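You operate a simulated robot arm through the tools that you are given. There is no shell and no other tool. Be economical: measure what you need, move in short steps, check, and stop when the job is done.

You run a simulated robot arm. Do the job below in one go: nothing can be reset, and whatever is moved stays where it is left.

## Task
Gauge the biscuit's height and drop it in the dish the display names.
Fine: it starts on the blue plate; slide out at the end, trim dial untouched.

Only the result counts: the job must be done as asked and must still hold three seconds after the hand-in. Knocking over, shifting, dropping, spilling or breaking anything else fails it.

## Robot
A 6-joint arm with a two-finger parallel gripper, fixed in place. Base frame: the origin is at the foot of the arm, x ahead of it, y to its left, z up; the work surface is at about z = 0.93. Lengths are in m, angles in degrees, forces in N, time in s.
With the tool pointing down near the work surface it reaches from about 0.22 to 0.62 m from the base axis. Its first joint turns from -66.0 to 66.0 degrees. Payload 2.7 kg.
Tool frame: the origin (TCP) lies between the finger pads and is the grasp point; the fingertips stand 0.023 m ahead of it; z points along the fingers, y is the line along which they close. Largest opening 0.094 m; finger width 0.038, thickness 0.01; the body of the gripper, 0.054 by 0.096 m, starts 0.039 m behind the TCP.
Orientation is that of the tool frame in the base frame, as [roll, pitch, yaw] about the fixed x, y, z axes, in that order (R = Rz(yaw) Ry(pitch) Rx(roll)). With the fingers straight down and closing along the base's y, the tool's x points along the base's -x, its y along +y and its z along -z.

## Interface
- The arm moves only by the tool arm_command. Its argument "commands" is text: rows parted by semicolons, each of 7 numbers parted by spaces: the turn, a rotation vector about the tool's x, y, z in degrees, then the shift along the tool's x, y, z in m, then the opening in per cent of the stroke, from 0 (shut) to 100 (fully open). In form: wx wy wz tx ty tz hand; .... A call has 1 to 8 rows; each row is the pose to reach, as a shift and turn from the pose commanded when the call began, along the tool's axes at that moment. Rows are played at 5 a second. More than 0.05 m and 8.6 degrees between two rows, or a gripper value outside its range, and nothing of the call is played. Where a pose cannot be reached the arm comes as near as it can. A force on the tool above 90 N (or 10 N above the force at the start of the call, whichever is more), or a blocked arm, ends the call early, and 0.2 s more pass. Each finger travels about 0.045 m/s and halts on what it meets, pressing with about 22 N; the grip force reading is that of the motor and also rises with nothing between the fingers. The clock runs only during rows and for 0.2 s after the last one: add rows that repeat a pose to give the fingers time. The reply holds the time, the measured pose of the TCP, the force on the tool along the base axes, the opening and the grip force, in the units named above and with some noise, with the torque about the TCP (base axes, N m) and any sound that the robot's microphone picked up.
- Cameras (640 x 400 px; columns grow to the right, rows downward): "scene" is fixed at [0.0766, -0.4285, 1.4201]; the picture's right is [0.78, -0.62, 0.00], its down [-0.25, -0.31, -0.92] and it looks along [0.57, 0.72, -0.40] (base axes); focal length 311 px, centre (320, 200). "wrist" rides on the gripper at [0.086, 0.016, -0.074] in the tool frame; the picture's right is [-0.18, 0.98, 0.00], its down [-0.58, -0.11, -0.81] and it looks along [-0.79, -0.15, 0.59] (tool axes); focal length 243 px, centre (320, 200).
- camera(camera): a new picture of that camera. The clock stands still meanwhile.
- measure_at(camera, pixels): for up to 12 pixels [column, row] of the newest picture of that camera ("zoom" is the newest enlarged one), the place [x, y, z] in the base frame of the surface seen there, good to about 0.002 m. The clock stands still meanwhile.
- inspect(camera, box): a new picture of the part [left, top, right, bottom] of that camera's present view, enlarged. The clock stands still meanwhile.
- close_job(): hands the job in; it is judged then, once.

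Go step by step. Measure first, check grasps and placings, and put right what went wrong. The budget is 80 turns and 34 pictures, counting those below and the enlarged ones. Unless the task says otherwise, let go and move clear before handing in, and close with one line.

The tools are called after "Emit:" as a command line: name --argument value ..., lists and objects as JSON in quotes. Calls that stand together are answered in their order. arm_command: Moves the arm, as the interface text tells. Its arguments: {"type":"object","properties":{"commands":{"type":"string"}},"required":["commands"]} The other tools are called the same way: camera (camera) takes a picture; measure_at (camera, pixels) gives the place of the surface under pixels of a picture; inspect (camera, box) takes an enlarged picture of a part of a camera's view; close_job () hands the job in.

At the start:

```text
clock: 0.0
position: [0.259, 0.1376, 1.3222]
tcp_rot: [-180.0, 0.1, 180.0]
contact_force: [-0.1, -0.2, -0.6]
ft_torque: [0.03, 0.0, -0.01]
width: 0.0938
grasp_force: 0.0
```

scene: 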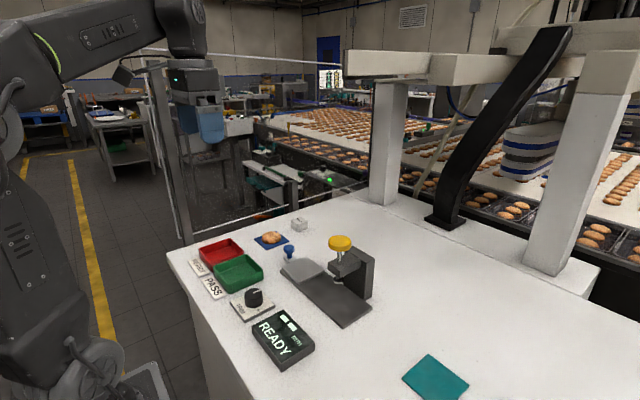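
wrist: 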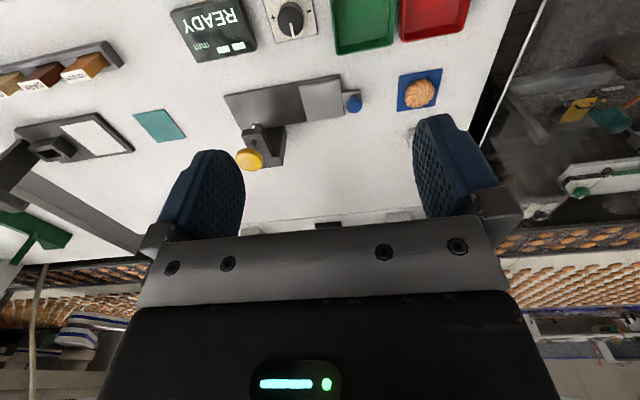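

The scene shows a gauge with a yellow knob at (340,243), a slide with a blue knob at (289,250), a biscuit on the blue plate at (271,238), and red and green dishes. I'll enlarge these parts to learn how the gauge works.

Emit:
inspect --camera "scene" --box '[170, 200, 410, 350]'

Emit:
inspect --camera "wrist" --box '[150, 0, 480, 206]'

```text
2.67 times, centred on (290, 275) of scene
```

zoom: 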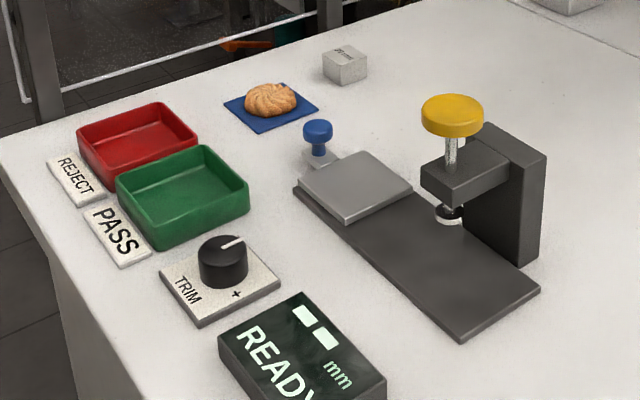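

```text
1.94 times, centred on (315, 103) of wrist
```

zoom: 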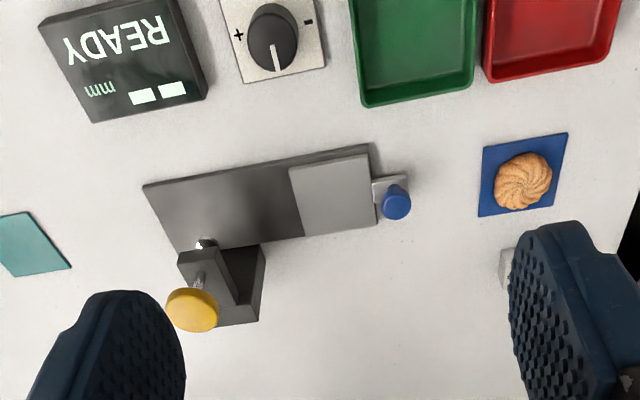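

The slide (light plate, blue knob) runs along y under the plunger with the yellow cap. I'll measure the main points on the newest zoom picture, then on the scene picture.

Emit:
measure_at --camera "zoom" --pixels '[[523, 180], [490, 205], [397, 205], [396, 190], [295, 172], [368, 158], [375, 222], [307, 235], [190, 310], [206, 243], [415, 60], [545, 40]]'

Emit:
measure_at --camera "scene" --pixels '[[271, 237], [289, 247], [340, 240], [341, 262], [338, 278], [240, 272], [222, 252], [300, 225], [254, 298], [330, 300]]'

Emit:
inspect --camera "scene" --box '[240, 205, 320, 255]'

```text
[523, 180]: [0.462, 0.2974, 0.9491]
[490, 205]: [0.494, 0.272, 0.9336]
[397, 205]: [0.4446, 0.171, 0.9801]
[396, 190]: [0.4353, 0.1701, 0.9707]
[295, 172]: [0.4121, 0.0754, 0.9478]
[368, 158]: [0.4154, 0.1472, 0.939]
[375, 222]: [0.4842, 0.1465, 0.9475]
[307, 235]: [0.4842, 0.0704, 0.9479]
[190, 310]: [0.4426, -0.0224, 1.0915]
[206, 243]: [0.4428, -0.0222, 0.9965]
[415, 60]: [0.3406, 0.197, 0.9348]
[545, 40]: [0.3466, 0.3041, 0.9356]
```

```text
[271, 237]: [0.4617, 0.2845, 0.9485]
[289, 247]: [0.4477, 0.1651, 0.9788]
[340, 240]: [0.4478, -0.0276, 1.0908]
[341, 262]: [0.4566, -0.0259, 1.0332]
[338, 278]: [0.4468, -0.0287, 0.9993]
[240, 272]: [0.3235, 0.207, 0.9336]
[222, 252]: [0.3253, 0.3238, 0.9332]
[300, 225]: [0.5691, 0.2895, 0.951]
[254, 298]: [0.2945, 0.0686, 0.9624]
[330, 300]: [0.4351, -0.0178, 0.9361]
```

```text
8.00 times, centred on (280, 230) of scene
```

zoom: 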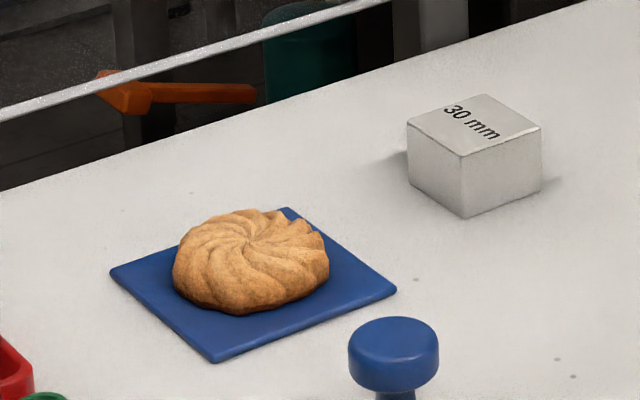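

The cube is a 30 mm gauge block and stays where it is. The biscuit sits on the plate in this zoom, so I'll measure its outline, the plate corners and the blue knob.

Emit:
measure_at --camera "zoom" --pixels '[[250, 240], [178, 260], [326, 265], [250, 308], [260, 213], [115, 272], [213, 360], [394, 290], [288, 210], [393, 340], [352, 365], [436, 365]]'

Emit:
inspect --camera "wrist" --box '[330, 50, 458, 130]'

```text
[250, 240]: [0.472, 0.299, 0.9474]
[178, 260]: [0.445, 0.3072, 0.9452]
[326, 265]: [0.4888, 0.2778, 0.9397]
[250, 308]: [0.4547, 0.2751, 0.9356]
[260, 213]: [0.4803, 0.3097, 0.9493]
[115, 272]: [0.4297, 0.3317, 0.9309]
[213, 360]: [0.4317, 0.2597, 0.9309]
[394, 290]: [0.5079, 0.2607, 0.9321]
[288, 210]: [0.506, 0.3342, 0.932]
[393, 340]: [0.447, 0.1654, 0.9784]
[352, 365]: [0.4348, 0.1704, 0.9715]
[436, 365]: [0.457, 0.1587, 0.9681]
```

```text
5.00 times, centred on (394, 90) of wrist
```

zoom: 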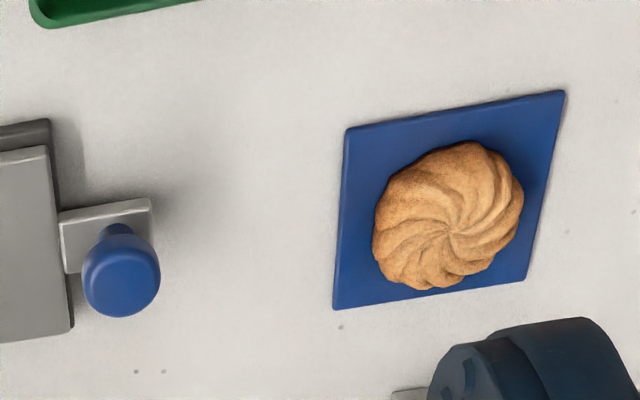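

Emit:
measure_at --camera "zoom" --pixels '[[450, 230], [376, 245], [522, 195], [435, 286], [465, 145], [392, 190], [490, 262], [335, 308], [565, 92], [120, 280], [84, 280], [158, 275]]'

```text
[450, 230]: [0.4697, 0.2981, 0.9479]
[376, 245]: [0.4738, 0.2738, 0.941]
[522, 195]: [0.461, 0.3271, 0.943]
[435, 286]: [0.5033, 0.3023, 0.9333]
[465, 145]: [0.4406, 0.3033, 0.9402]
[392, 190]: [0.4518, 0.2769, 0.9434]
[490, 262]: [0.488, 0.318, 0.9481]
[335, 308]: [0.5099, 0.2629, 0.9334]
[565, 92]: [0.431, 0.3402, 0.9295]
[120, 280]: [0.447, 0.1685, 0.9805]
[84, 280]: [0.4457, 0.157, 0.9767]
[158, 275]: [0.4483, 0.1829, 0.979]
```

The biscuit is centred near (0.468, 0.299), about 52 mm wide, with its top at z 0.949. I'll move above it.

Emit:
arm_command --commands "0 0 0 -0.023 0.0178 0.0332 100;0 0 0 -0.046 0.0355 0.0664 100;0 0 0 -0.069 0.0533 0.0996 100;0 0 0 -0.092 0.071 0.1328 100;0 0 0 -0.117 0.089 0.166 100;0 0 0 -0.145 0.109 0.197 100;0 0 0 -0.175 0.134 0.228 100;0 0 0 -0.209 0.1614 0.245 100"

```text
clock: 1.8
position: [0.469, 0.301, 1.0761]
tcp_rot: [180.0, 0.1, 180.0]
contact_force: [-0.1, -1.0, 0.6]
ft_torque: [-0.01, -0.01, -0.03]
width: 0.0941
grasp_force: 0.0
```

The arm is above the biscuit at (0.469, 0.301). I'll go down to TCP z 0.9595 and close the fingers.

Emit:
arm_command --commands "0 0 0 0 0 0.04 100;0 0 0 0 0 0.08 100;0 0 0 0 0 0.105 100;0 0 0 0 0 0.1175 100;0 0 0 0 0 0.1175 100"

Emit:
camera --camera "wrist"

```text
clock: 3.0
position: [0.4702, 0.299, 0.9606]
tcp_rot: [179.9, 0.1, 180.0]
contact_force: [0.3, -0.3, -0.6]
ft_torque: [-0.01, -0.01, 0.0]
width: 0.0939
grasp_force: 0.0
```

```text
27 pictures are left
```

wrist: 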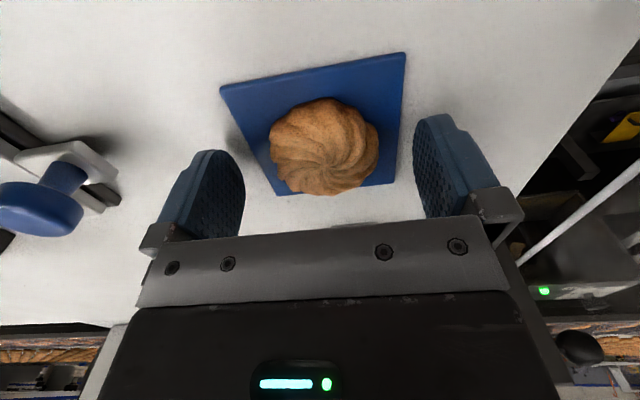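

The biscuit lies centred between the fingers, so I'll close on it.

Emit:
arm_command --commands "0 0 0 0 0 0 75;0 0 0 0 0 0 60;0 0 0 0 0 0 45;0 0 0 0 0 0 45;0 0 0 0 0 0 45;0 0 0 0 0 0 45"

```text
clock: 4.4
position: [0.4698, 0.2989, 0.9608]
tcp_rot: [-179.9, 0.1, -180.0]
contact_force: [-1.1, -0.4, -0.6]
ft_torque: [-0.04, -0.03, -0.01]
width: 0.0563
grasp_force: 8.9
```

The fingers stopped at 0.0563 m with a grip of 8.9 N. I'll lift and check.

Emit:
arm_command --commands "0 0 0 0 0 0 30;0 0 0 0 0 -0.01 30;0 0 0 0 0 -0.03 30;0 0 0 0 0 -0.06 30;0 0 0 0 0 -0.06 30"

Emit:
camera --camera "wrist"

```text
clock: 5.6
position: [0.4669, 0.3012, 1.0201]
tcp_rot: [-179.9, 0.1, -180.0]
contact_force: [0.0, 0.7, 0.8]
ft_torque: [-0.02, 0.01, -0.01]
width: 0.0563
grasp_force: 8.9
```

```text
26 pictures are left
```

wrist: 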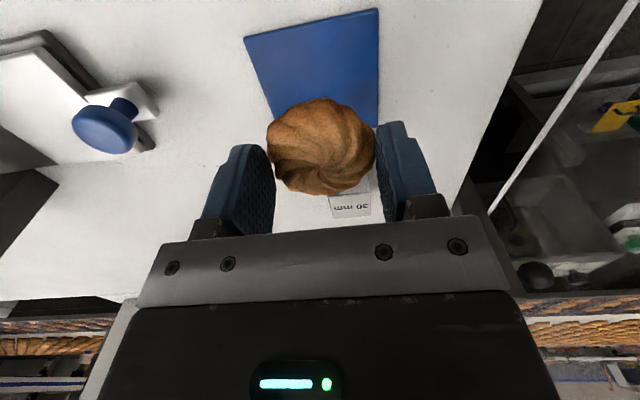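

The biscuit is held level. I'll carry it over the slide plate, centred at about (0.448, 0.109), staying higher than the blue knob.

Emit:
arm_command --commands "0 0 0 0 0 -0.03 30;0 0 0 0.005 -0.045 -0.035 30;0 0 0 0.01 -0.09 -0.035 30;0 0 0 0.015 -0.135 -0.035 30;0 0 0 0.02 -0.17 -0.035 30;0 0 0 0.02 -0.191 -0.035 30;0 0 0 0.02 -0.191 -0.03 30"

Emit:
camera --camera "wrist"

Emit:
inspect --camera "scene" --box '[230, 205, 390, 305]'

```text
clock: 7.2
position: [0.4468, 0.1091, 1.0496]
tcp_rot: [-180.0, 0.1, 180.0]
contact_force: [-0.6, -0.2, -0.1]
ft_torque: [-0.05, 0.0, 0.01]
width: 0.0562
grasp_force: 9.2
```

```text
25 pictures are left
```

wrist: 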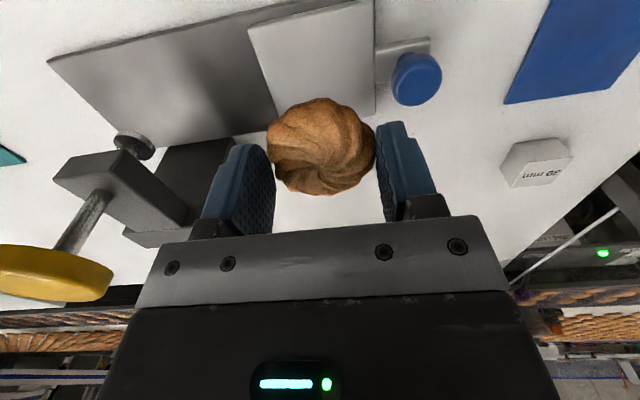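

```text
4.00 times, centred on (310, 255) of scene
```

zoom: 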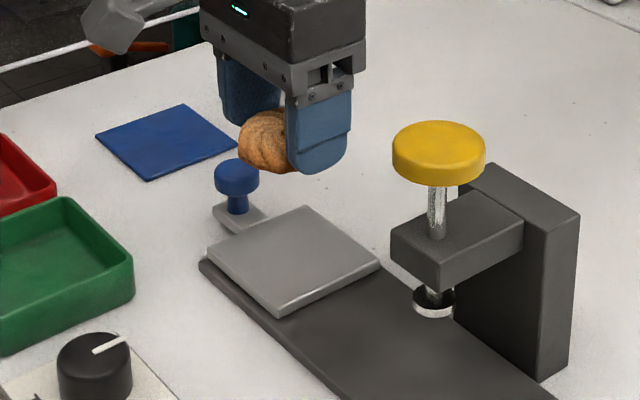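

I'll use this zoom for a finer fix on the slide plate corners, the knob, the probe foot and the cap.

Emit:
measure_at --camera "zoom" --pixels '[[210, 248], [304, 210], [376, 262], [278, 306], [237, 178], [238, 205], [435, 296], [415, 302], [437, 140], [398, 150], [480, 150], [438, 215]]'

Emit:
measure_at --camera "wrist" --pixels '[[252, 30], [370, 4], [372, 112], [417, 75], [395, 75], [440, 75], [265, 145], [375, 145], [320, 190], [320, 100], [133, 143], [60, 280]]'

```text
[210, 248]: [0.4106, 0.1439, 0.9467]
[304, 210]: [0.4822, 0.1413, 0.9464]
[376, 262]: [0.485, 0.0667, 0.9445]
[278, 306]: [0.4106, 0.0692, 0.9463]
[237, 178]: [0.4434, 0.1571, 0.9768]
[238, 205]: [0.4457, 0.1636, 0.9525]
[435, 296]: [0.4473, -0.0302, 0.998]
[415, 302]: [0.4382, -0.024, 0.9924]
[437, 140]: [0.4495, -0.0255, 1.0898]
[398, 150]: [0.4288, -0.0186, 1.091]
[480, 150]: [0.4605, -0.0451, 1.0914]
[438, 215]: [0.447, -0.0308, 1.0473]
```

```text
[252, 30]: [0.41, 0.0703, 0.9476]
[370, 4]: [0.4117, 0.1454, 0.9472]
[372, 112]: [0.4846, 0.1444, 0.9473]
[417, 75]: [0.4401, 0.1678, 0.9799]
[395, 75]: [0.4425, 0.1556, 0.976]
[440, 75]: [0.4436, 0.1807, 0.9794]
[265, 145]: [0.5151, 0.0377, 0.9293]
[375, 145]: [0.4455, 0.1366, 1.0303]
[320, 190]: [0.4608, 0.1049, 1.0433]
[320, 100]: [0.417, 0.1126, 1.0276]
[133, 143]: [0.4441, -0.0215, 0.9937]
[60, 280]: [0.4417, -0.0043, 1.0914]
```

The slide plate spans x 0.411–0.484 and y 0.068–0.144 with its top at z 0.947. I'll lower the biscuit onto it, leaving the last millimetres for a check.

Emit:
arm_command --commands "0 0 0 0 -0.0015 0.03 30;0 0 0 0 -0.0015 0.055 30;0 0 0 0 -0.0015 0.068 30;0 0 0 0 -0.0015 0.072 30;0 0 0 0 -0.0015 0.072 30"

Emit:
inspect --camera "scene" --box '[250, 215, 346, 275]'

```text
clock: 8.4
position: [0.4471, 0.1071, 0.979]
tcp_rot: [-179.9, 0.1, -180.0]
contact_force: [0.1, -0.1, 0.5]
ft_torque: [0.0, -0.02, -0.02]
width: 0.0564
grasp_force: 9.0
```

```text
6.67 times, centred on (298, 245) of scene
```

zoom: 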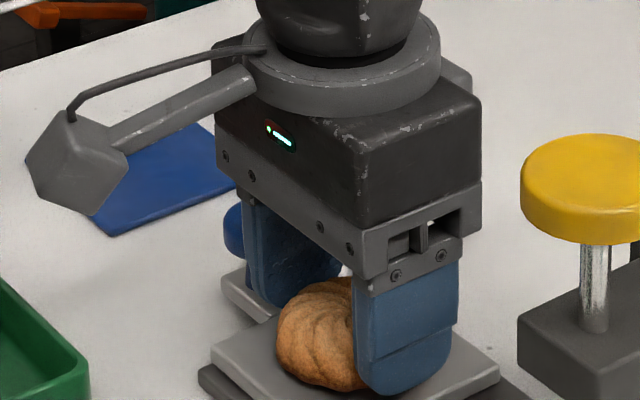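

There is no contact yet at TCP z 0.979. I'll lower in millimetre steps and watch the force.

Emit:
arm_command --commands "0 0 0 0 0 0.001 30;0 0 0 0 0 0.002 30;0 0 0 0 0 0.002 30"

```text
clock: 9.2
position: [0.4471, 0.1065, 0.977]
tcp_rot: [180.0, 0.1, 180.0]
contact_force: [-0.8, -0.5, -1.2]
ft_torque: [0.01, -0.01, 0.02]
width: 0.0565
grasp_force: 8.6
```

Emit:
arm_command --commands "0 0 0 0 0 0.001 30;0 0 0 0 0 0.0015 30;0 0 0 0 0 0.0015 30"

```text
clock: 10.0
position: [0.4479, 0.108, 0.9748]
tcp_rot: [180.0, 0.1, -180.0]
contact_force: [0.1, -0.2, -0.1]
ft_torque: [-0.01, -0.02, 0.03]
width: 0.0565
grasp_force: 8.9
```

Emit:
arm_command --commands "0 0 0 0 0 0.001 30;0 0 0 0 0 0.001 30"

```text
clock: 10.6
position: [0.4487, 0.1081, 0.9734]
tcp_rot: [180.0, 0.3, -180.0]
contact_force: [-1.8, -1.5, 7.3]
ft_torque: [-0.02, 0.09, -0.04]
width: 0.0565
grasp_force: 8.0
```

The reading of +7.3 N along z means the biscuit rests on the slide plate. I'll open only to about 70% so the finger clears the blue knob, then lift straight up.

Emit:
arm_command --commands "0 0 0 0 0 -0.0005 62;0 0 0 0 0 -0.0005 70;0 0 0 0 0 -0.0005 70;0 0 0 0 0 -0.0005 70;0 0 0 0 0 -0.03 70;0 0 0 0 0 -0.07 70"

Emit:
camera --camera "wrist"

```text
clock: 12.0
position: [0.4479, 0.1076, 1.0443]
tcp_rot: [179.9, 0.1, 179.9]
contact_force: [0.9, 0.1, -0.3]
ft_torque: [0.01, 0.01, -0.03]
width: 0.0659
grasp_force: 0.0
```

```text
22 pictures are left
```

wrist: 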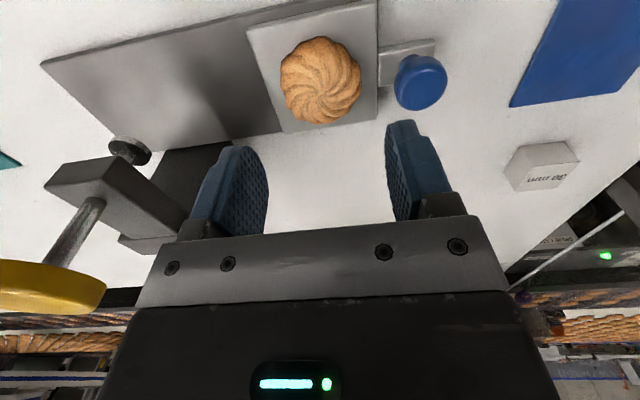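

The biscuit sits centred on the slide plate at pixel (322,85). To work the slide without hitting the gauge head I'll grip the blue knob with the fingers closing along x and the tool leaning toward +y, so I start with the yaw while rising.

Emit:
arm_command --commands "0 0 8.5 0 0.01 -0.02 70;0 0 17 0 0.02 -0.04 70;0 0 25.5 0 0.035 -0.05 70;0 0 34 0 0.05 -0.05 70;0 0 42.5 0 0.065 -0.05 70;0 0 51 0 0.08 -0.05 70;0 0 59.5 0 0.09 -0.05 70;0 0 68 0 0.09 -0.05 70"

Emit:
arm_command --commands "0 0 8 0 0 0 70;0 0 15 0 0 0 70;0 0 22 0 0 0 70;0 0 22 0 0 0 70"

```text
clock: 13.8
position: [0.4477, 0.1982, 1.0935]
tcp_rot: [179.9, 0.0, 111.8]
contact_force: [-0.5, 0.2, -0.7]
ft_torque: [-0.03, 0.03, -0.01]
width: 0.0659
grasp_force: 0.1
```

```text
clock: 14.8
position: [0.4474, 0.1973, 1.0942]
tcp_rot: [179.9, 0.1, 90.0]
contact_force: [-0.3, 0.0, 0.2]
ft_torque: [0.03, 0.0, -0.01]
width: 0.0659
grasp_force: 0.1
```

Yaw is now 90°. Next I tilt the tool by 30° so that it leans toward +y.

Emit:
arm_command --commands "0 -8 0 0 0 0 60;0 -16 0 0 0 0 60;0 -24 0 0 0 0 60;0 -30 0 0 0 0 60;0 -30 0 0 0 0 60"

Emit:
camera --camera "wrist"

Emit:
camera --camera "scene"

```text
clock: 16.0
position: [0.4484, 0.1964, 1.0939]
tcp_rot: [179.7, 30.1, 90.0]
contact_force: [-0.1, 0.7, -0.1]
ft_torque: [0.03, 0.0, -0.05]
width: 0.0563
grasp_force: 0.1
```

```text
21 pictures are left
```

wrist: 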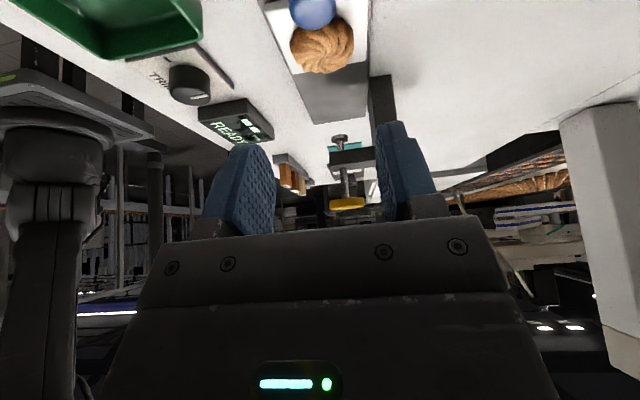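

```text
20 pictures are left
```

scene: 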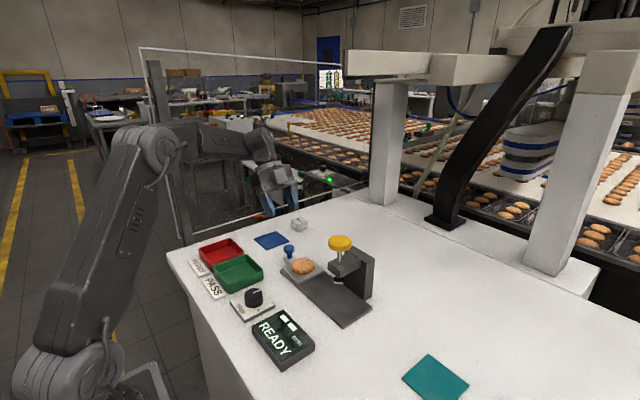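

The tool leans away from the gauge as planned. I'll lower the open fingers around the blue knob, to TCP about (0.4475, 0.171, 0.985).

Emit:
arm_command --commands "0 0 0 0.0108 0 0.0355 60;0 0 0 0.0216 0 0.071 60;0 0 0 0.027 0 0.089 60;0 0 0 0.0324 0 0.1072 60;0 0 0 0.0324 0 0.1072 60"

Emit:
inspect --camera "scene" --box '[250, 200, 378, 280]'

Emit:
camera --camera "wrist"

```text
clock: 17.2
position: [0.4489, 0.1711, 0.9848]
tcp_rot: [179.9, 29.9, 90.0]
contact_force: [-0.3, -0.8, 0.0]
ft_torque: [0.0, -0.02, 0.0]
width: 0.0565
grasp_force: 0.1
```

```text
5.00 times, centred on (314, 240) of scene
```

zoom: 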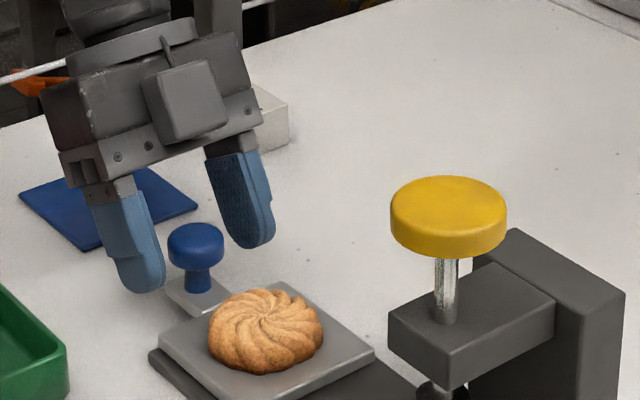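

```text
18 pictures are left
```

wrist: 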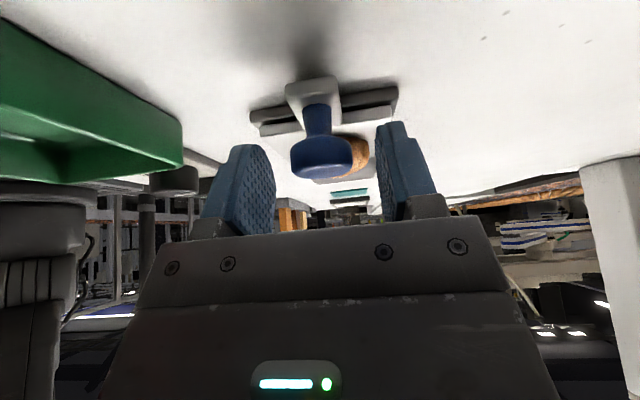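

The knob is between the pads, near (320,158) in the wrist view. I'll close on it.

Emit:
arm_command --commands "0 0 0 0 0 0 45;0 0 0 0 0 0 30;0 0 0 0 0 0 20;0 0 0 0 0 0 15;0 0 0 0 0 0 15;0 0 0 0 0 0 15"

```text
clock: 18.6
position: [0.4494, 0.1721, 0.9849]
tcp_rot: [179.7, 29.8, 89.8]
contact_force: [24.3, -1.9, -4.8]
ft_torque: [0.19, -0.02, 0.12]
width: 0.0297
grasp_force: 44.7
```

The tool reads +24 N in x, so only the +x finger is touching. I'll shift about 2 mm toward +x to centre on the knob.

Emit:
arm_command --commands "0 0 0 0 0.001 0 15;0 0 0 0 0.002 0 15;0 0 0 0 0.002 0 15"

```text
clock: 19.4
position: [0.4518, 0.1717, 0.9848]
tcp_rot: [179.9, 30.0, 90.0]
contact_force: [-0.3, 1.1, 1.9]
ft_torque: [0.91, -0.16, 0.04]
width: 0.0294
grasp_force: 45.4
```

The knob is now gripped and the side force is gone. I'll push the slide 20 mm toward −y as a first test.

Emit:
arm_command --commands "0 0 0 -0.00433 0 0.0025 15;0 0 0 -0.00866 0 0.005 15;0 0 0 -0.013 0 0.0075 15;0 0 0 -0.01732 0 0.01 15"

Emit:
inspect --camera "scene" --box '[250, 200, 378, 280]'

```text
clock: 20.4
position: [0.4508, 0.15, 0.9847]
tcp_rot: [179.9, 30.0, 89.8]
contact_force: [-12.6, 0.8, 10.1]
ft_torque: [0.78, 0.23, -0.13]
width: 0.0296
grasp_force: 44.7
```

```text
5.00 times, centred on (314, 240) of scene
```

zoom: 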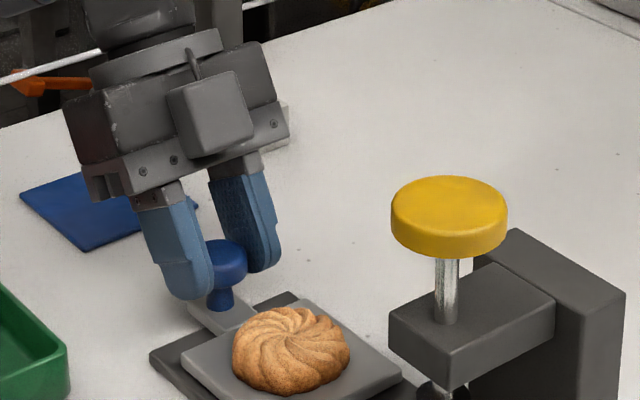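

The slide and biscuit moved together. I'll go on another 80 mm in small steps.

Emit:
arm_command --commands "0 0 0 -0.00693 -0.0005 0.004 15;0 0 0 -0.01558 -0.0008 0.009 15;0 0 0 -0.02511 -0.0008 0.0145 15;0 0 0 -0.03464 -0.0008 0.02 15;0 0 0 -0.0433 -0.0008 0.025 15;0 0 0 -0.05196 -0.0008 0.03 15;0 0 0 -0.06062 -0.0008 0.035 15;0 0 0 -0.06495 -0.0008 0.0375 15"

Emit:
inspect --camera "scene" --box '[270, 210, 398, 290]'

```text
clock: 22.2
position: [0.4501, 0.0766, 0.9852]
tcp_rot: [179.8, 30.0, 89.9]
contact_force: [3.5, 0.3, 9.4]
ft_torque: [-0.93, 0.14, 0.11]
width: 0.0296
grasp_force: 44.8
```

```text
5.00 times, centred on (334, 250) of scene
```

zoom: 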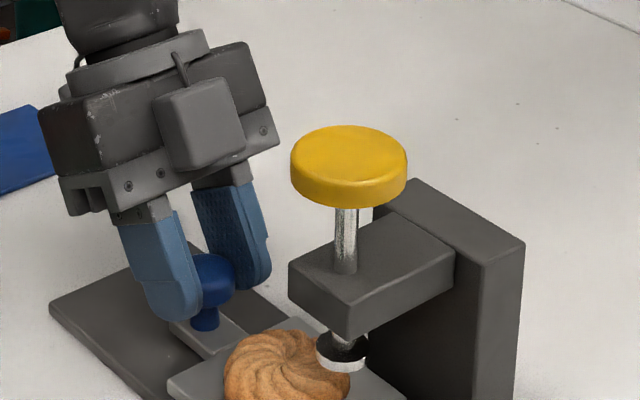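

The slide has moved about 95 mm, and the probe foot already overlaps the biscuit's edge in the view. About 39 mm remain, so I'll do 30 mm now and then feel for an end stop.

Emit:
arm_command --commands "0 0 0 -0.00433 0 0.0025 15;0 0 0 -0.01126 0 0.0065 15;0 0 0 -0.01819 0 0.0105 15;0 0 0 -0.02425 0 0.014 15;0 0 0 -0.02858 0 0.0165 15;0 0 0 -0.02858 0 0.0165 15"

Emit:
inspect --camera "scene" --box '[270, 210, 398, 290]'

```text
clock: 23.6
position: [0.4498, 0.044, 0.9858]
tcp_rot: [179.6, 30.0, 89.7]
contact_force: [9.2, -0.7, 12.2]
ft_torque: [0.18, 0.08, -0.14]
width: 0.0294
grasp_force: 45.4
```

```text
5.00 times, centred on (334, 250) of scene
```

zoom: 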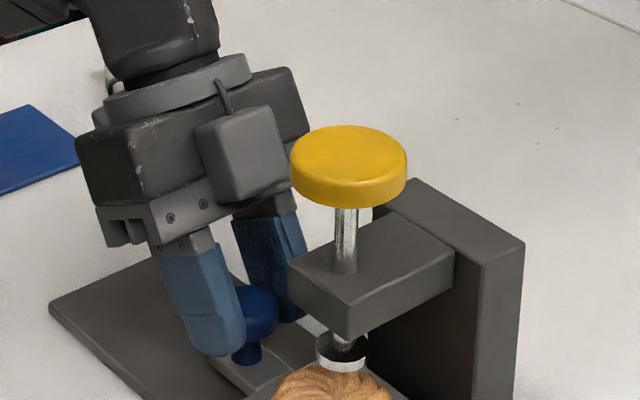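

A box on the gripper's near side looks close to the yellow cap in this view. I'll measure that gap before pushing further.

Emit:
measure_at --camera "zoom" --pixels '[[245, 170], [275, 130], [270, 200], [278, 180], [295, 120], [290, 170], [300, 190], [255, 310], [342, 350], [335, 385], [240, 70], [325, 345]]'

```text
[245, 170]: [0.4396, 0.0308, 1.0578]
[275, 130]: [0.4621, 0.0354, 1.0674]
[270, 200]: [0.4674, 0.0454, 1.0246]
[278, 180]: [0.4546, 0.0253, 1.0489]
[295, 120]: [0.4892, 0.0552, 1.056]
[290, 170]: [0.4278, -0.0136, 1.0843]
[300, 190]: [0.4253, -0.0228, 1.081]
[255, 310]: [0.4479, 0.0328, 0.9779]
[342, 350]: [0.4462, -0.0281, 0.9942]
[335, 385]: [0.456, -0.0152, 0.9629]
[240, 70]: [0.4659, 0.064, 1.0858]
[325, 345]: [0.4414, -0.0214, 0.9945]
```

The box sits at y ≥ 0.025, more than 2 cm clear of the cap and arm. I'll push the last ~7 mm in 1–2 mm steps, feeling for the stop.

Emit:
arm_command --commands "0 0 0 -0.00173 0 0.001 15;0 0 0 -0.00346 0 0.002 15;0 0 0 -0.0052 0 0.003 15;0 0 0 -0.00563 0 0.00325 15;0 0 0 -0.00563 0 0.00325 15"

Emit:
camera --camera "scene"

```text
clock: 24.8
position: [0.4496, 0.0384, 0.9857]
tcp_rot: [179.8, 29.9, 90.1]
contact_force: [9.6, 10.7, 12.5]
ft_torque: [-0.6, 0.01, 0.05]
width: 0.0297
grasp_force: 45.1
```

```text
14 pictures are left
```

scene: 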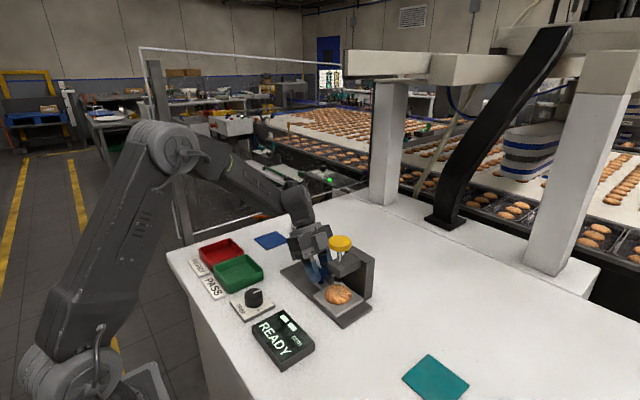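

A force of +10.7 N in y suggests the end stop. I'll confirm with 1.5 mm more.

Emit:
arm_command --commands "0 0 0 -0.00087 0 0.0005 15;0 0 0 -0.0013 0 0.00075 15;0 0 0 -0.0013 0 0.00075 15"

```text
clock: 25.6
position: [0.4498, 0.0368, 0.9851]
tcp_rot: [179.8, 29.8, 90.0]
contact_force: [4.5, 28.7, 11.6]
ft_torque: [0.17, 0.26, 0.1]
width: 0.0295
grasp_force: 44.8
```

That is a firm stop at 28.7 N, so the slide is fully in. I'll ease off, let go of the knob and back out along the tool axis.

Emit:
arm_command --commands "0 0 0 0.001 0 -0.0006 20;0 0 0 0.001 0 -0.0006 35;0 0 0 0.001 0 -0.0006 55;0 0 0 0.001 0 -0.0006 55;0 0 0 0.001 0 -0.0006 55;0 0 0 0.001 0 -0.03 55;0 0 0 0.001 0 -0.07 55;0 0 0 0.001 0 -0.115 55"

Emit:
inspect --camera "scene" --box '[240, 220, 400, 320]'

```text
clock: 27.4
position: [0.4488, 0.0936, 1.0818]
tcp_rot: [180.0, 30.0, 89.9]
contact_force: [0.4, 0.0, -0.9]
ft_torque: [-0.02, -0.01, 0.0]
width: 0.0512
grasp_force: 0.0
```

```text
4.00 times, centred on (320, 270) of scene
```

zoom: 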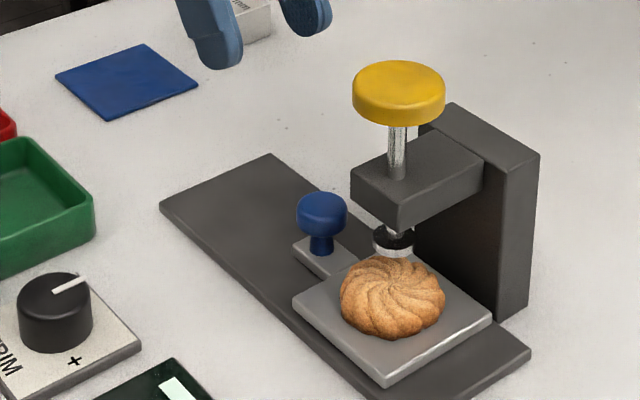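

The knob is free and the slide stayed in. I'll check that the biscuit lies under the foot and get the cap centre.

Emit:
measure_at --camera "zoom" --pixels '[[392, 290], [341, 300], [445, 300], [395, 340], [393, 255], [322, 205], [355, 75], [443, 78], [399, 62], [399, 96], [376, 235], [412, 240]]'

```text
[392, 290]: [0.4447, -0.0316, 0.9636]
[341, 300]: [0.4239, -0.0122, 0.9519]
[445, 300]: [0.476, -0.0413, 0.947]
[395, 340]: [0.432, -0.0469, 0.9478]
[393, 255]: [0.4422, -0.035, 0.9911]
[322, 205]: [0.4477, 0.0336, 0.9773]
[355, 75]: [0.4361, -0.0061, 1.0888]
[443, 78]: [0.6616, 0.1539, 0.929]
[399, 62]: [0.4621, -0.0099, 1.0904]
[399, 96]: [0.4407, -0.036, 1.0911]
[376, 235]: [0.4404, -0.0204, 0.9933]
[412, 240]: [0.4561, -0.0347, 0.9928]
```

The biscuit top (z 0.964) is right under the foot, and the cap centre is near (0.4475, −0.0265) with its top at 1.091. I'll rise, straighten the tool and close the fingers.

Emit:
arm_command --commands "0 7.5 0 -0.015 0 -0.026 30;0 15 0 -0.03 0 -0.052 20;0 22.5 0 -0.035 0 -0.0606 10;0 30 0 -0.035 0 -0.0606 0;0 30 0 -0.035 0 -0.0606 0;0 30 0 -0.035 0 -0.0606 0;0 30 0 -0.035 0 -0.0606 0"

```text
clock: 29.0
position: [0.4498, 0.0942, 1.1524]
tcp_rot: [179.8, 0.0, 90.0]
contact_force: [1.0, 1.0, 0.8]
ft_torque: [0.0, -0.01, 0.03]
width: 0.0
grasp_force: 22.1
```

The tool is straight with the fingers shut. I'll move over the cap, stopping with the fingertips about 15 mm above it.

Emit:
arm_command --commands "0 0 0 -0.04 -0.001 0 0;0 0 0 -0.08 -0.002 0 0;0 0 0 -0.11 -0.002 0.005 0;0 0 0 -0.1205 -0.002 0.022 0;0 0 0 -0.1205 -0.002 0.022 0"

Emit:
inspect --camera "scene" --box '[240, 190, 400, 290]'

```text
clock: 30.2
position: [0.447, -0.027, 1.1287]
tcp_rot: [179.9, 0.0, 89.9]
contact_force: [-0.8, 0.7, -0.2]
ft_torque: [-0.02, 0.02, 0.01]
width: 0.0
grasp_force: 22.1
```

```text
4.00 times, centred on (320, 240) of scene
```

zoom: 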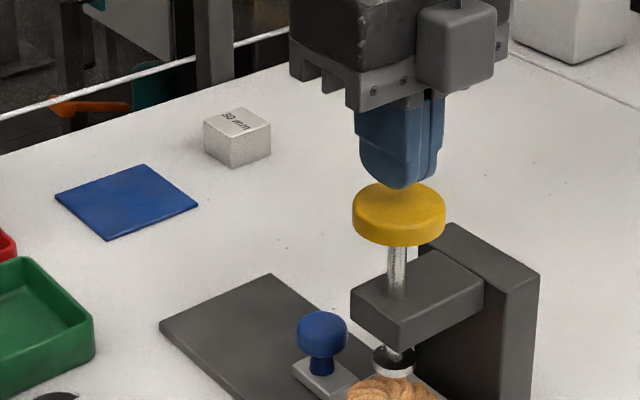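

The fingertips are centred over the cap. I'll press down to TCP z 1.094 in short steps, just short of the expected contact with the biscuit.

Emit:
arm_command --commands "0 0 0 0 0 0.008 0;0 0 0 0 0 0.014 0;0 0 0 0 0 0.02 0;0 0 0 0 0 0.026 0;0 0 0 0 0 0.032 0;0 0 0 0 0 0.036 0;0 0 0 0 0 0.036 0"

Emit:
inspect --camera "scene" --box '[230, 220, 390, 370]'

```text
clock: 31.8
position: [0.4477, -0.0256, 1.0961]
tcp_rot: [179.9, 0.0, 90.0]
contact_force: [-0.4, -1.5, 1.9]
ft_torque: [0.0, 0.02, 0.0]
width: 0.0
grasp_force: 22.5
```

```text
2.67 times, centred on (310, 295) of scene
```

zoom: 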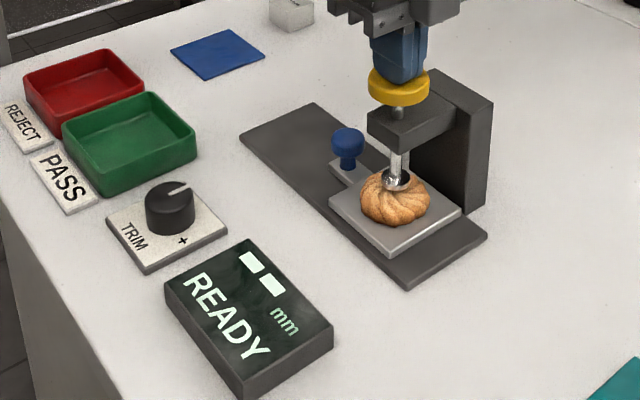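

The plunger is down almost onto the biscuit and the display still shows READY. I'll continue in 1 mm steps.

Emit:
arm_command --commands "0 0 0 0 0 0.001 0;0 0 0 0 0 0.002 0;0 0 0 0 0 0.003 0;0 0 0 0 0 0.004 0;0 0 0 0 0 0.004 0"

```text
clock: 33.0
position: [0.4475, -0.0278, 1.0913]
tcp_rot: [179.8, 0.0, 89.9]
contact_force: [-1.0, 2.4, 8.5]
ft_torque: [0.06, -0.01, 0.04]
width: 0.0
grasp_force: 21.6
```

The force rose to 8.5 N, so the foot may be touching. I'll hold for a moment and look at the display.

Emit:
arm_command --commands "0 0 0 0 0 0.0005 0;0 0 0 0 0 0.0005 0;0 0 0 0 0 0.0005 0;0 0 0 0 0 0.0005 0;0 0 0 0 0 0.0005 0"

Emit:
inspect --camera "scene" --box '[230, 220, 390, 370]'

```text
clock: 34.2
position: [0.4479, -0.0271, 1.092]
tcp_rot: [179.9, 0.0, 89.9]
contact_force: [-3.2, 4.8, 15.7]
ft_torque: [0.15, 0.04, 0.04]
width: 0.0001
grasp_force: 21.9
```

```text
2.67 times, centred on (310, 295) of scene
```

zoom: 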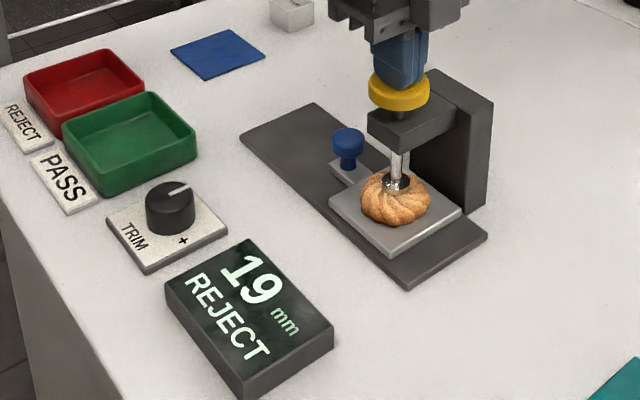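

The display reads 19 mm, REJECT. I'll lift off the cap and check whether the reading stays.

Emit:
arm_command --commands "0 0 0 0 0 0.0005 0;0 0 0 0 0 0 0;0 0 0 0 0 -0.005 0;0 0 0 0 0 -0.012 0;0 0 0 0 0 -0.02 0;0 0 0 0 0 -0.03 0;0 0 0 0 0 -0.05 0;0 0 0 0 0 -0.07 0"

Emit:
inspect --camera "scene" --box '[230, 220, 390, 370]'

```text
clock: 36.0
position: [0.4481, -0.0266, 1.1614]
tcp_rot: [179.9, 0.0, 90.0]
contact_force: [-0.1, 0.1, 0.8]
ft_torque: [0.0, 0.03, 0.03]
width: 0.0002
grasp_force: 22.3
```

```text
2.67 times, centred on (310, 295) of scene
```

zoom: 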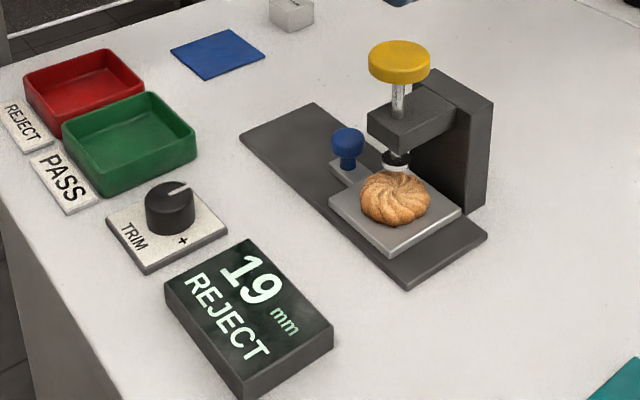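

The reading is latched and the plunger sprang back. I'll return toward the knob, tilting and opening on the way.

Emit:
arm_command --commands "0 0 0 0.04 0.0025 0 0;0 0 0 0.08 0.0025 0 10;0 0 0 0.12 0.0025 0 25;0 -8 0 0.12 0.0025 0.02 40;0 -16 0 0.12 0.0025 0.04 55;0 -24 0 0.12 0.0025 0.06 55;0 -30 0 0.12 0.0025 0.0795 55;0 -30 0 0.12 0.0025 0.0795 55"

```text
clock: 37.8
position: [0.4513, 0.0947, 1.0827]
tcp_rot: [179.9, 30.2, 89.9]
contact_force: [-0.5, 0.1, 0.2]
ft_torque: [0.03, 0.02, 0.01]
width: 0.0515
grasp_force: 0.1
```

Emit:
arm_command --commands "0 0 0 0 0 0.04 55;0 0 0 0 0 0.08 55;0 0 0 0 0 0.1 55;0 0 0 0 0 0.112 55;0 0 0 0 0 0.112 40;0 0 0 0 0 0.112 30;0 0 0 0 0 0.112 20;0 0 0 0 0 0.112 15"

Emit:
arm_command --commands "0 0 0 0 0 0 15;0 0 0 0 0 0 15;0 0 0 0 0 0 15"

```text
clock: 39.6
position: [0.4503, 0.0384, 0.9841]
tcp_rot: [179.8, 29.9, 89.9]
contact_force: [0.2, -0.3, -1.8]
ft_torque: [0.08, 0.14, -0.04]
width: 0.0296
grasp_force: 45.4
```

```text
clock: 40.4
position: [0.4498, 0.039, 0.9849]
tcp_rot: [179.9, 30.0, 89.9]
contact_force: [-0.4, 0.3, -3.1]
ft_torque: [0.06, 0.23, -0.01]
width: 0.0298
grasp_force: 44.5
```

The knob is gripped with hardly any side force. I'll pull the slide out gently, 75 mm first.

Emit:
arm_command --commands "0 0 0 0.00433 0 -0.0025 15;0 0 0 0.01126 0 -0.0065 15;0 0 0 0.02078 0 -0.012 15;0 0 0 0.0303 0 -0.0175 15;0 0 0 0.04 0 -0.0231 15;0 0 0 0.05 0 -0.02885 15;0 0 0 0.0589 0 -0.034 15;0 0 0 0.06495 0 -0.0375 15"

Emit:
arm_command --commands "0 0 0 0.00433 0 -0.0025 15;0 0 0 0.01126 0 -0.0065 15;0 0 0 0.02078 0 -0.012 15;0 0 0 0.0303 0 -0.0175 15;0 0 0 0.039 0 -0.0225 15;0 0 0 0.045 0 -0.026 15;0 0 0 0.0485 0 -0.028 15;0 0 0 0.0485 0 -0.028 15"

```text
clock: 42.2
position: [0.4494, 0.1119, 0.9841]
tcp_rot: [179.9, 30.0, 89.8]
contact_force: [12.4, -0.9, -12.3]
ft_torque: [-0.3, 0.23, 0.13]
width: 0.0291
grasp_force: 44.8
```

```text
clock: 44.0
position: [0.4499, 0.168, 0.9844]
tcp_rot: [179.8, 30.0, 89.9]
contact_force: [9.8, -0.8, -9.3]
ft_torque: [0.22, 0.22, -0.21]
width: 0.0295
grasp_force: 45.0
```

The slide is at TCP y 0.168, against 0.172 originally. I'll feel for the outer stop.

Emit:
arm_command --commands "0 0 0 0.00173 0 -0.001 15;0 0 0 0.0026 0 -0.0015 15;0 0 0 0.0035 0 -0.002 15;0 0 0 0.0043 0 -0.0025 15;0 0 0 0.0048 0 -0.00275 15;0 0 0 0.0048 0 -0.00275 15"

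```text
clock: 45.4
position: [0.4498, 0.1713, 0.9849]
tcp_rot: [180.0, 30.3, 89.7]
contact_force: [0.2, -30.6, 1.6]
ft_torque: [-0.64, -0.13, 0.0]
width: 0.0292
grasp_force: 44.8
```

The −30.6 N in y is the outer stop, so the slide is fully out. I'll release the knob, back off, and look at the biscuit.

Emit:
arm_command --commands "0 0 0 -0.001 0 0.0006 20;0 0 0 -0.001 0 0.0006 35;0 0 0 -0.001 0 0.0006 55;0 0 0 -0.001 0 0.0006 60;0 0 0 -0.001 0 0.0006 60;0 0 0 -0.0035 0 -0.03 60;0 0 0 -0.011 0 -0.07 60;0 0 0 -0.025 0 -0.11 60"

Emit:
inspect --camera "scene" --box '[180, 215, 356, 325]'

```text
clock: 47.2
position: [0.4499, 0.2076, 1.0927]
tcp_rot: [179.9, 30.0, 89.9]
contact_force: [0.6, 0.2, 0.7]
ft_torque: [-0.01, -0.01, 0.04]
width: 0.0564
grasp_force: 0.2
```

```text
3.64 times, centred on (268, 270) of scene
```

zoom: 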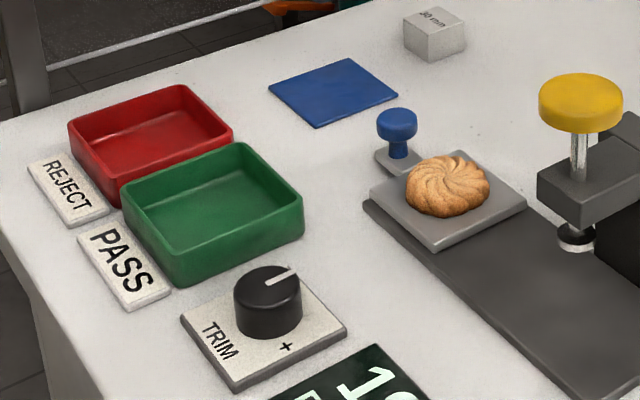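

The slide is out with the biscuit still on it, and the red dish is at (150,140) beside the REJECT plate. I'll measure the biscuit and the dish.

Emit:
measure_at --camera "zoom" --pixels '[[446, 180], [406, 195], [488, 185], [440, 213], [450, 157], [372, 192], [150, 140], [70, 125], [186, 88], [231, 137], [120, 195], [440, 248]]'

```text
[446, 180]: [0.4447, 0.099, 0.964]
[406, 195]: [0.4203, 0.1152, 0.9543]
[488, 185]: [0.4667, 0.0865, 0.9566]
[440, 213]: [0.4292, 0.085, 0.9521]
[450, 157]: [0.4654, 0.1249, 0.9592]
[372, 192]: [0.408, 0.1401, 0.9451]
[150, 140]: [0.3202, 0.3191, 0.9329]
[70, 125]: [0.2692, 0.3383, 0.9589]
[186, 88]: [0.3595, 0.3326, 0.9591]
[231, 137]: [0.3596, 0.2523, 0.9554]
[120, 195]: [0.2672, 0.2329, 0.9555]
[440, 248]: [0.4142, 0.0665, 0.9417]
```

The biscuit is at about (0.446, 0.103), and the red dish centre is near (0.314, 0.293) with its rim at z 0.959. I'll straighten the tool and move above the biscuit, keeping the closing direction along x so the knob isn't in the way.

Emit:
arm_command --commands "0 8 0 0 0 0 70;0 16 0 -0.015 0 0.008 80;0 24 0 -0.035 -0.002 0.026 85;0 30 0 -0.055 -0.003 0.045 85;0 30 0 -0.07 -0.004 0.062 85;0 30 0 -0.078 -0.004 0.074 85;0 30 0 -0.078 -0.004 0.074 85"

Emit:
camera --camera "wrist"

```text
clock: 48.8
position: [0.4467, 0.1019, 1.0676]
tcp_rot: [179.9, 0.0, 90.0]
contact_force: [0.4, -0.5, 0.4]
ft_torque: [-0.01, -0.03, -0.01]
width: 0.0799
grasp_force: 0.0
```

```text
7 pictures are left
```

wrist: 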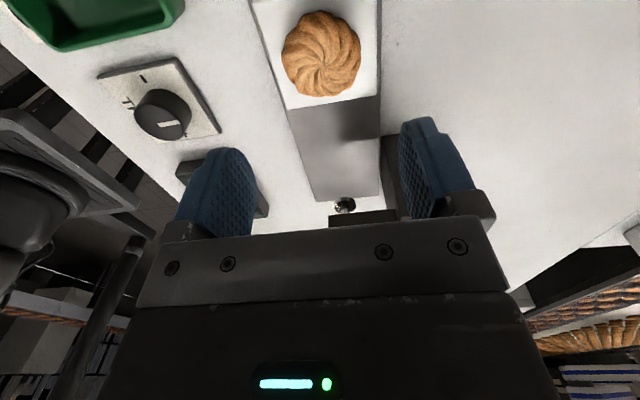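

Emit:
measure_at --camera "wrist" --pixels '[[322, 60], [284, 60], [359, 60], [318, 94], [320, 14], [290, 106], [377, 96]]'

```text
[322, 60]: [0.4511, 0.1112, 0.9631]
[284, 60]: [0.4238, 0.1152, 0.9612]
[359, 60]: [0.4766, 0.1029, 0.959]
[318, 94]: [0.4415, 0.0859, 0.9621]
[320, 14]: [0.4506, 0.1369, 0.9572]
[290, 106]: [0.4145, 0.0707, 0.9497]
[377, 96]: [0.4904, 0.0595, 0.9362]
```

The wrist view puts the biscuit centre at (0.450, 0.109). I'll correct for that, go down to TCP z 0.975 and close.

Emit:
arm_command --commands "0 0 0 0.0055 0.003 0.04 85;0 0 0 0.0055 0.003 0.075 85;0 0 0 0.0055 0.003 0.0925 85;0 0 0 0.0055 0.003 0.0925 70;0 0 0 0.0055 0.003 0.0925 60;0 0 0 0.0055 0.003 0.0925 45;0 0 0 0.0055 0.003 0.0925 35;0 0 0 0.0055 0.003 0.0925 30"

Emit:
arm_command --commands "0 0 0 0 0 0 30;0 0 0 0 0 -0.02 30;0 0 0 0 0 -0.05 30;0 0 0 0 0 -0.08 30;0 0 0 0 0 -0.08 30"

Emit:
camera --camera "wrist"

```text
clock: 50.6
position: [0.4483, 0.1074, 0.9734]
tcp_rot: [179.9, 0.0, 90.0]
contact_force: [0.5, 0.3, 0.3]
ft_torque: [0.01, 0.0, -0.01]
width: 0.0555
grasp_force: 9.2
```

```text
clock: 51.8
position: [0.4491, 0.1078, 1.0538]
tcp_rot: [179.9, 0.1, 89.9]
contact_force: [0.4, 0.4, -0.6]
ft_torque: [-0.03, 0.0, -0.04]
width: 0.0558
grasp_force: 9.2
```

```text
6 pictures are left
```

wrist: 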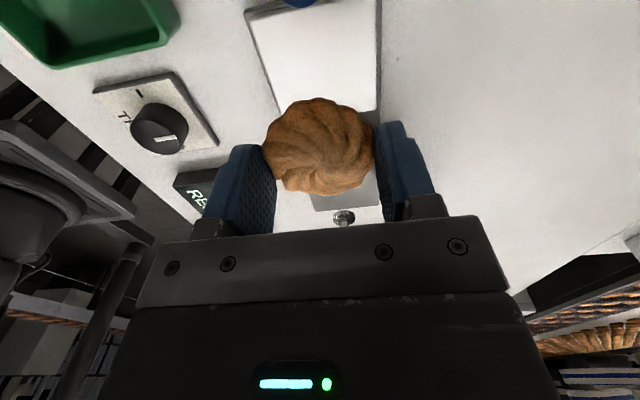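

The biscuit is held. I'll carry it at this height to above the red dish.

Emit:
arm_command --commands "0 0 0 0.02 -0.015 0 30;0 0 0 0.05 -0.037 0 30;0 0 0 0.085 -0.062 0 30;0 0 0 0.12 -0.088 0 30;0 0 0 0.15 -0.11 0 30;0 0 0 0.175 -0.128 0 30;0 0 0 0.185 -0.135 0 30;0 0 0 0.185 -0.135 0 30"

Emit:
camera --camera "wrist"

Emit:
inspect --camera "scene" --box '[160, 195, 320, 295]'

```text
clock: 53.6
position: [0.3131, 0.2942, 1.0553]
tcp_rot: [180.0, -0.1, 89.9]
contact_force: [0.9, -0.7, 0.1]
ft_torque: [-0.02, -0.02, 0.01]
width: 0.0552
grasp_force: 8.8
```

```text
5 pictures are left
```

wrist: 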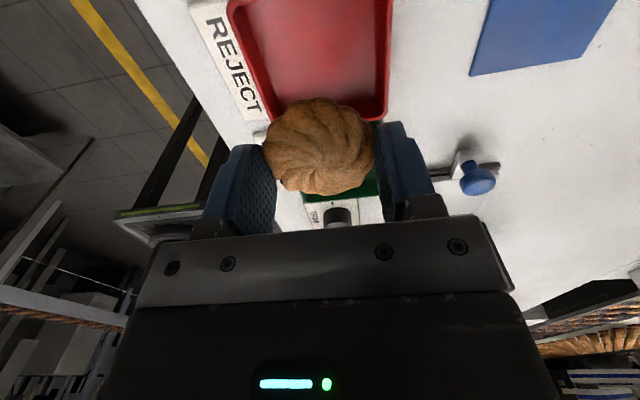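

```text
4.00 times, centred on (240, 245) of scene
```

zoom: 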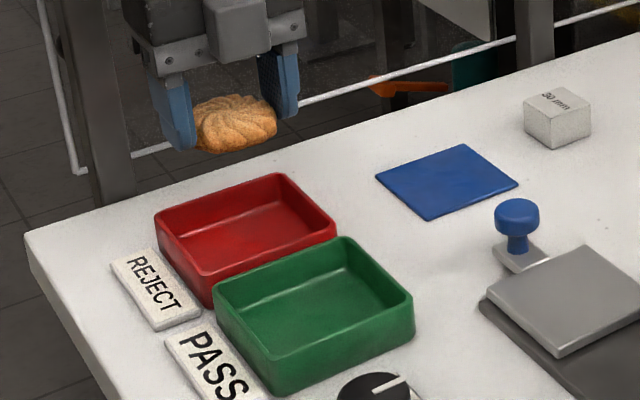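

Next I get the rim and the inner edges of the red dish from both pictures.

Emit:
measure_at --camera "zoom" --pixels '[[157, 218], [279, 175], [335, 232], [208, 275], [250, 235], [272, 253], [305, 204], [183, 246], [220, 196]]'

Emit:
measure_at --camera "wrist" --pixels '[[260, 95], [268, 112], [386, 60], [388, 112], [232, 20], [320, 60], [377, 105], [270, 85]]'

```text
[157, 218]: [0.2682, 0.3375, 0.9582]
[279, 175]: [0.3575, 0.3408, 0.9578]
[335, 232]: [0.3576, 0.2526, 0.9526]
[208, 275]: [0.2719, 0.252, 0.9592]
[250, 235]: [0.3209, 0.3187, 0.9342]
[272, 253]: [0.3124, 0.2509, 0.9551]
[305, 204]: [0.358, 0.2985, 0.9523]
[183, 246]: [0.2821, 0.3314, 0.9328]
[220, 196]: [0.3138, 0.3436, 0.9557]
```

```text
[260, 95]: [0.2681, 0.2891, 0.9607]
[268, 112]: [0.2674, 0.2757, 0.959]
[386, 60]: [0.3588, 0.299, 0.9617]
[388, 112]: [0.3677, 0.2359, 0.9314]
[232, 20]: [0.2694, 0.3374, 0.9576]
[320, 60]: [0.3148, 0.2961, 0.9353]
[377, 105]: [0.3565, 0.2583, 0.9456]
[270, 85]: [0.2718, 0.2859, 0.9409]
```

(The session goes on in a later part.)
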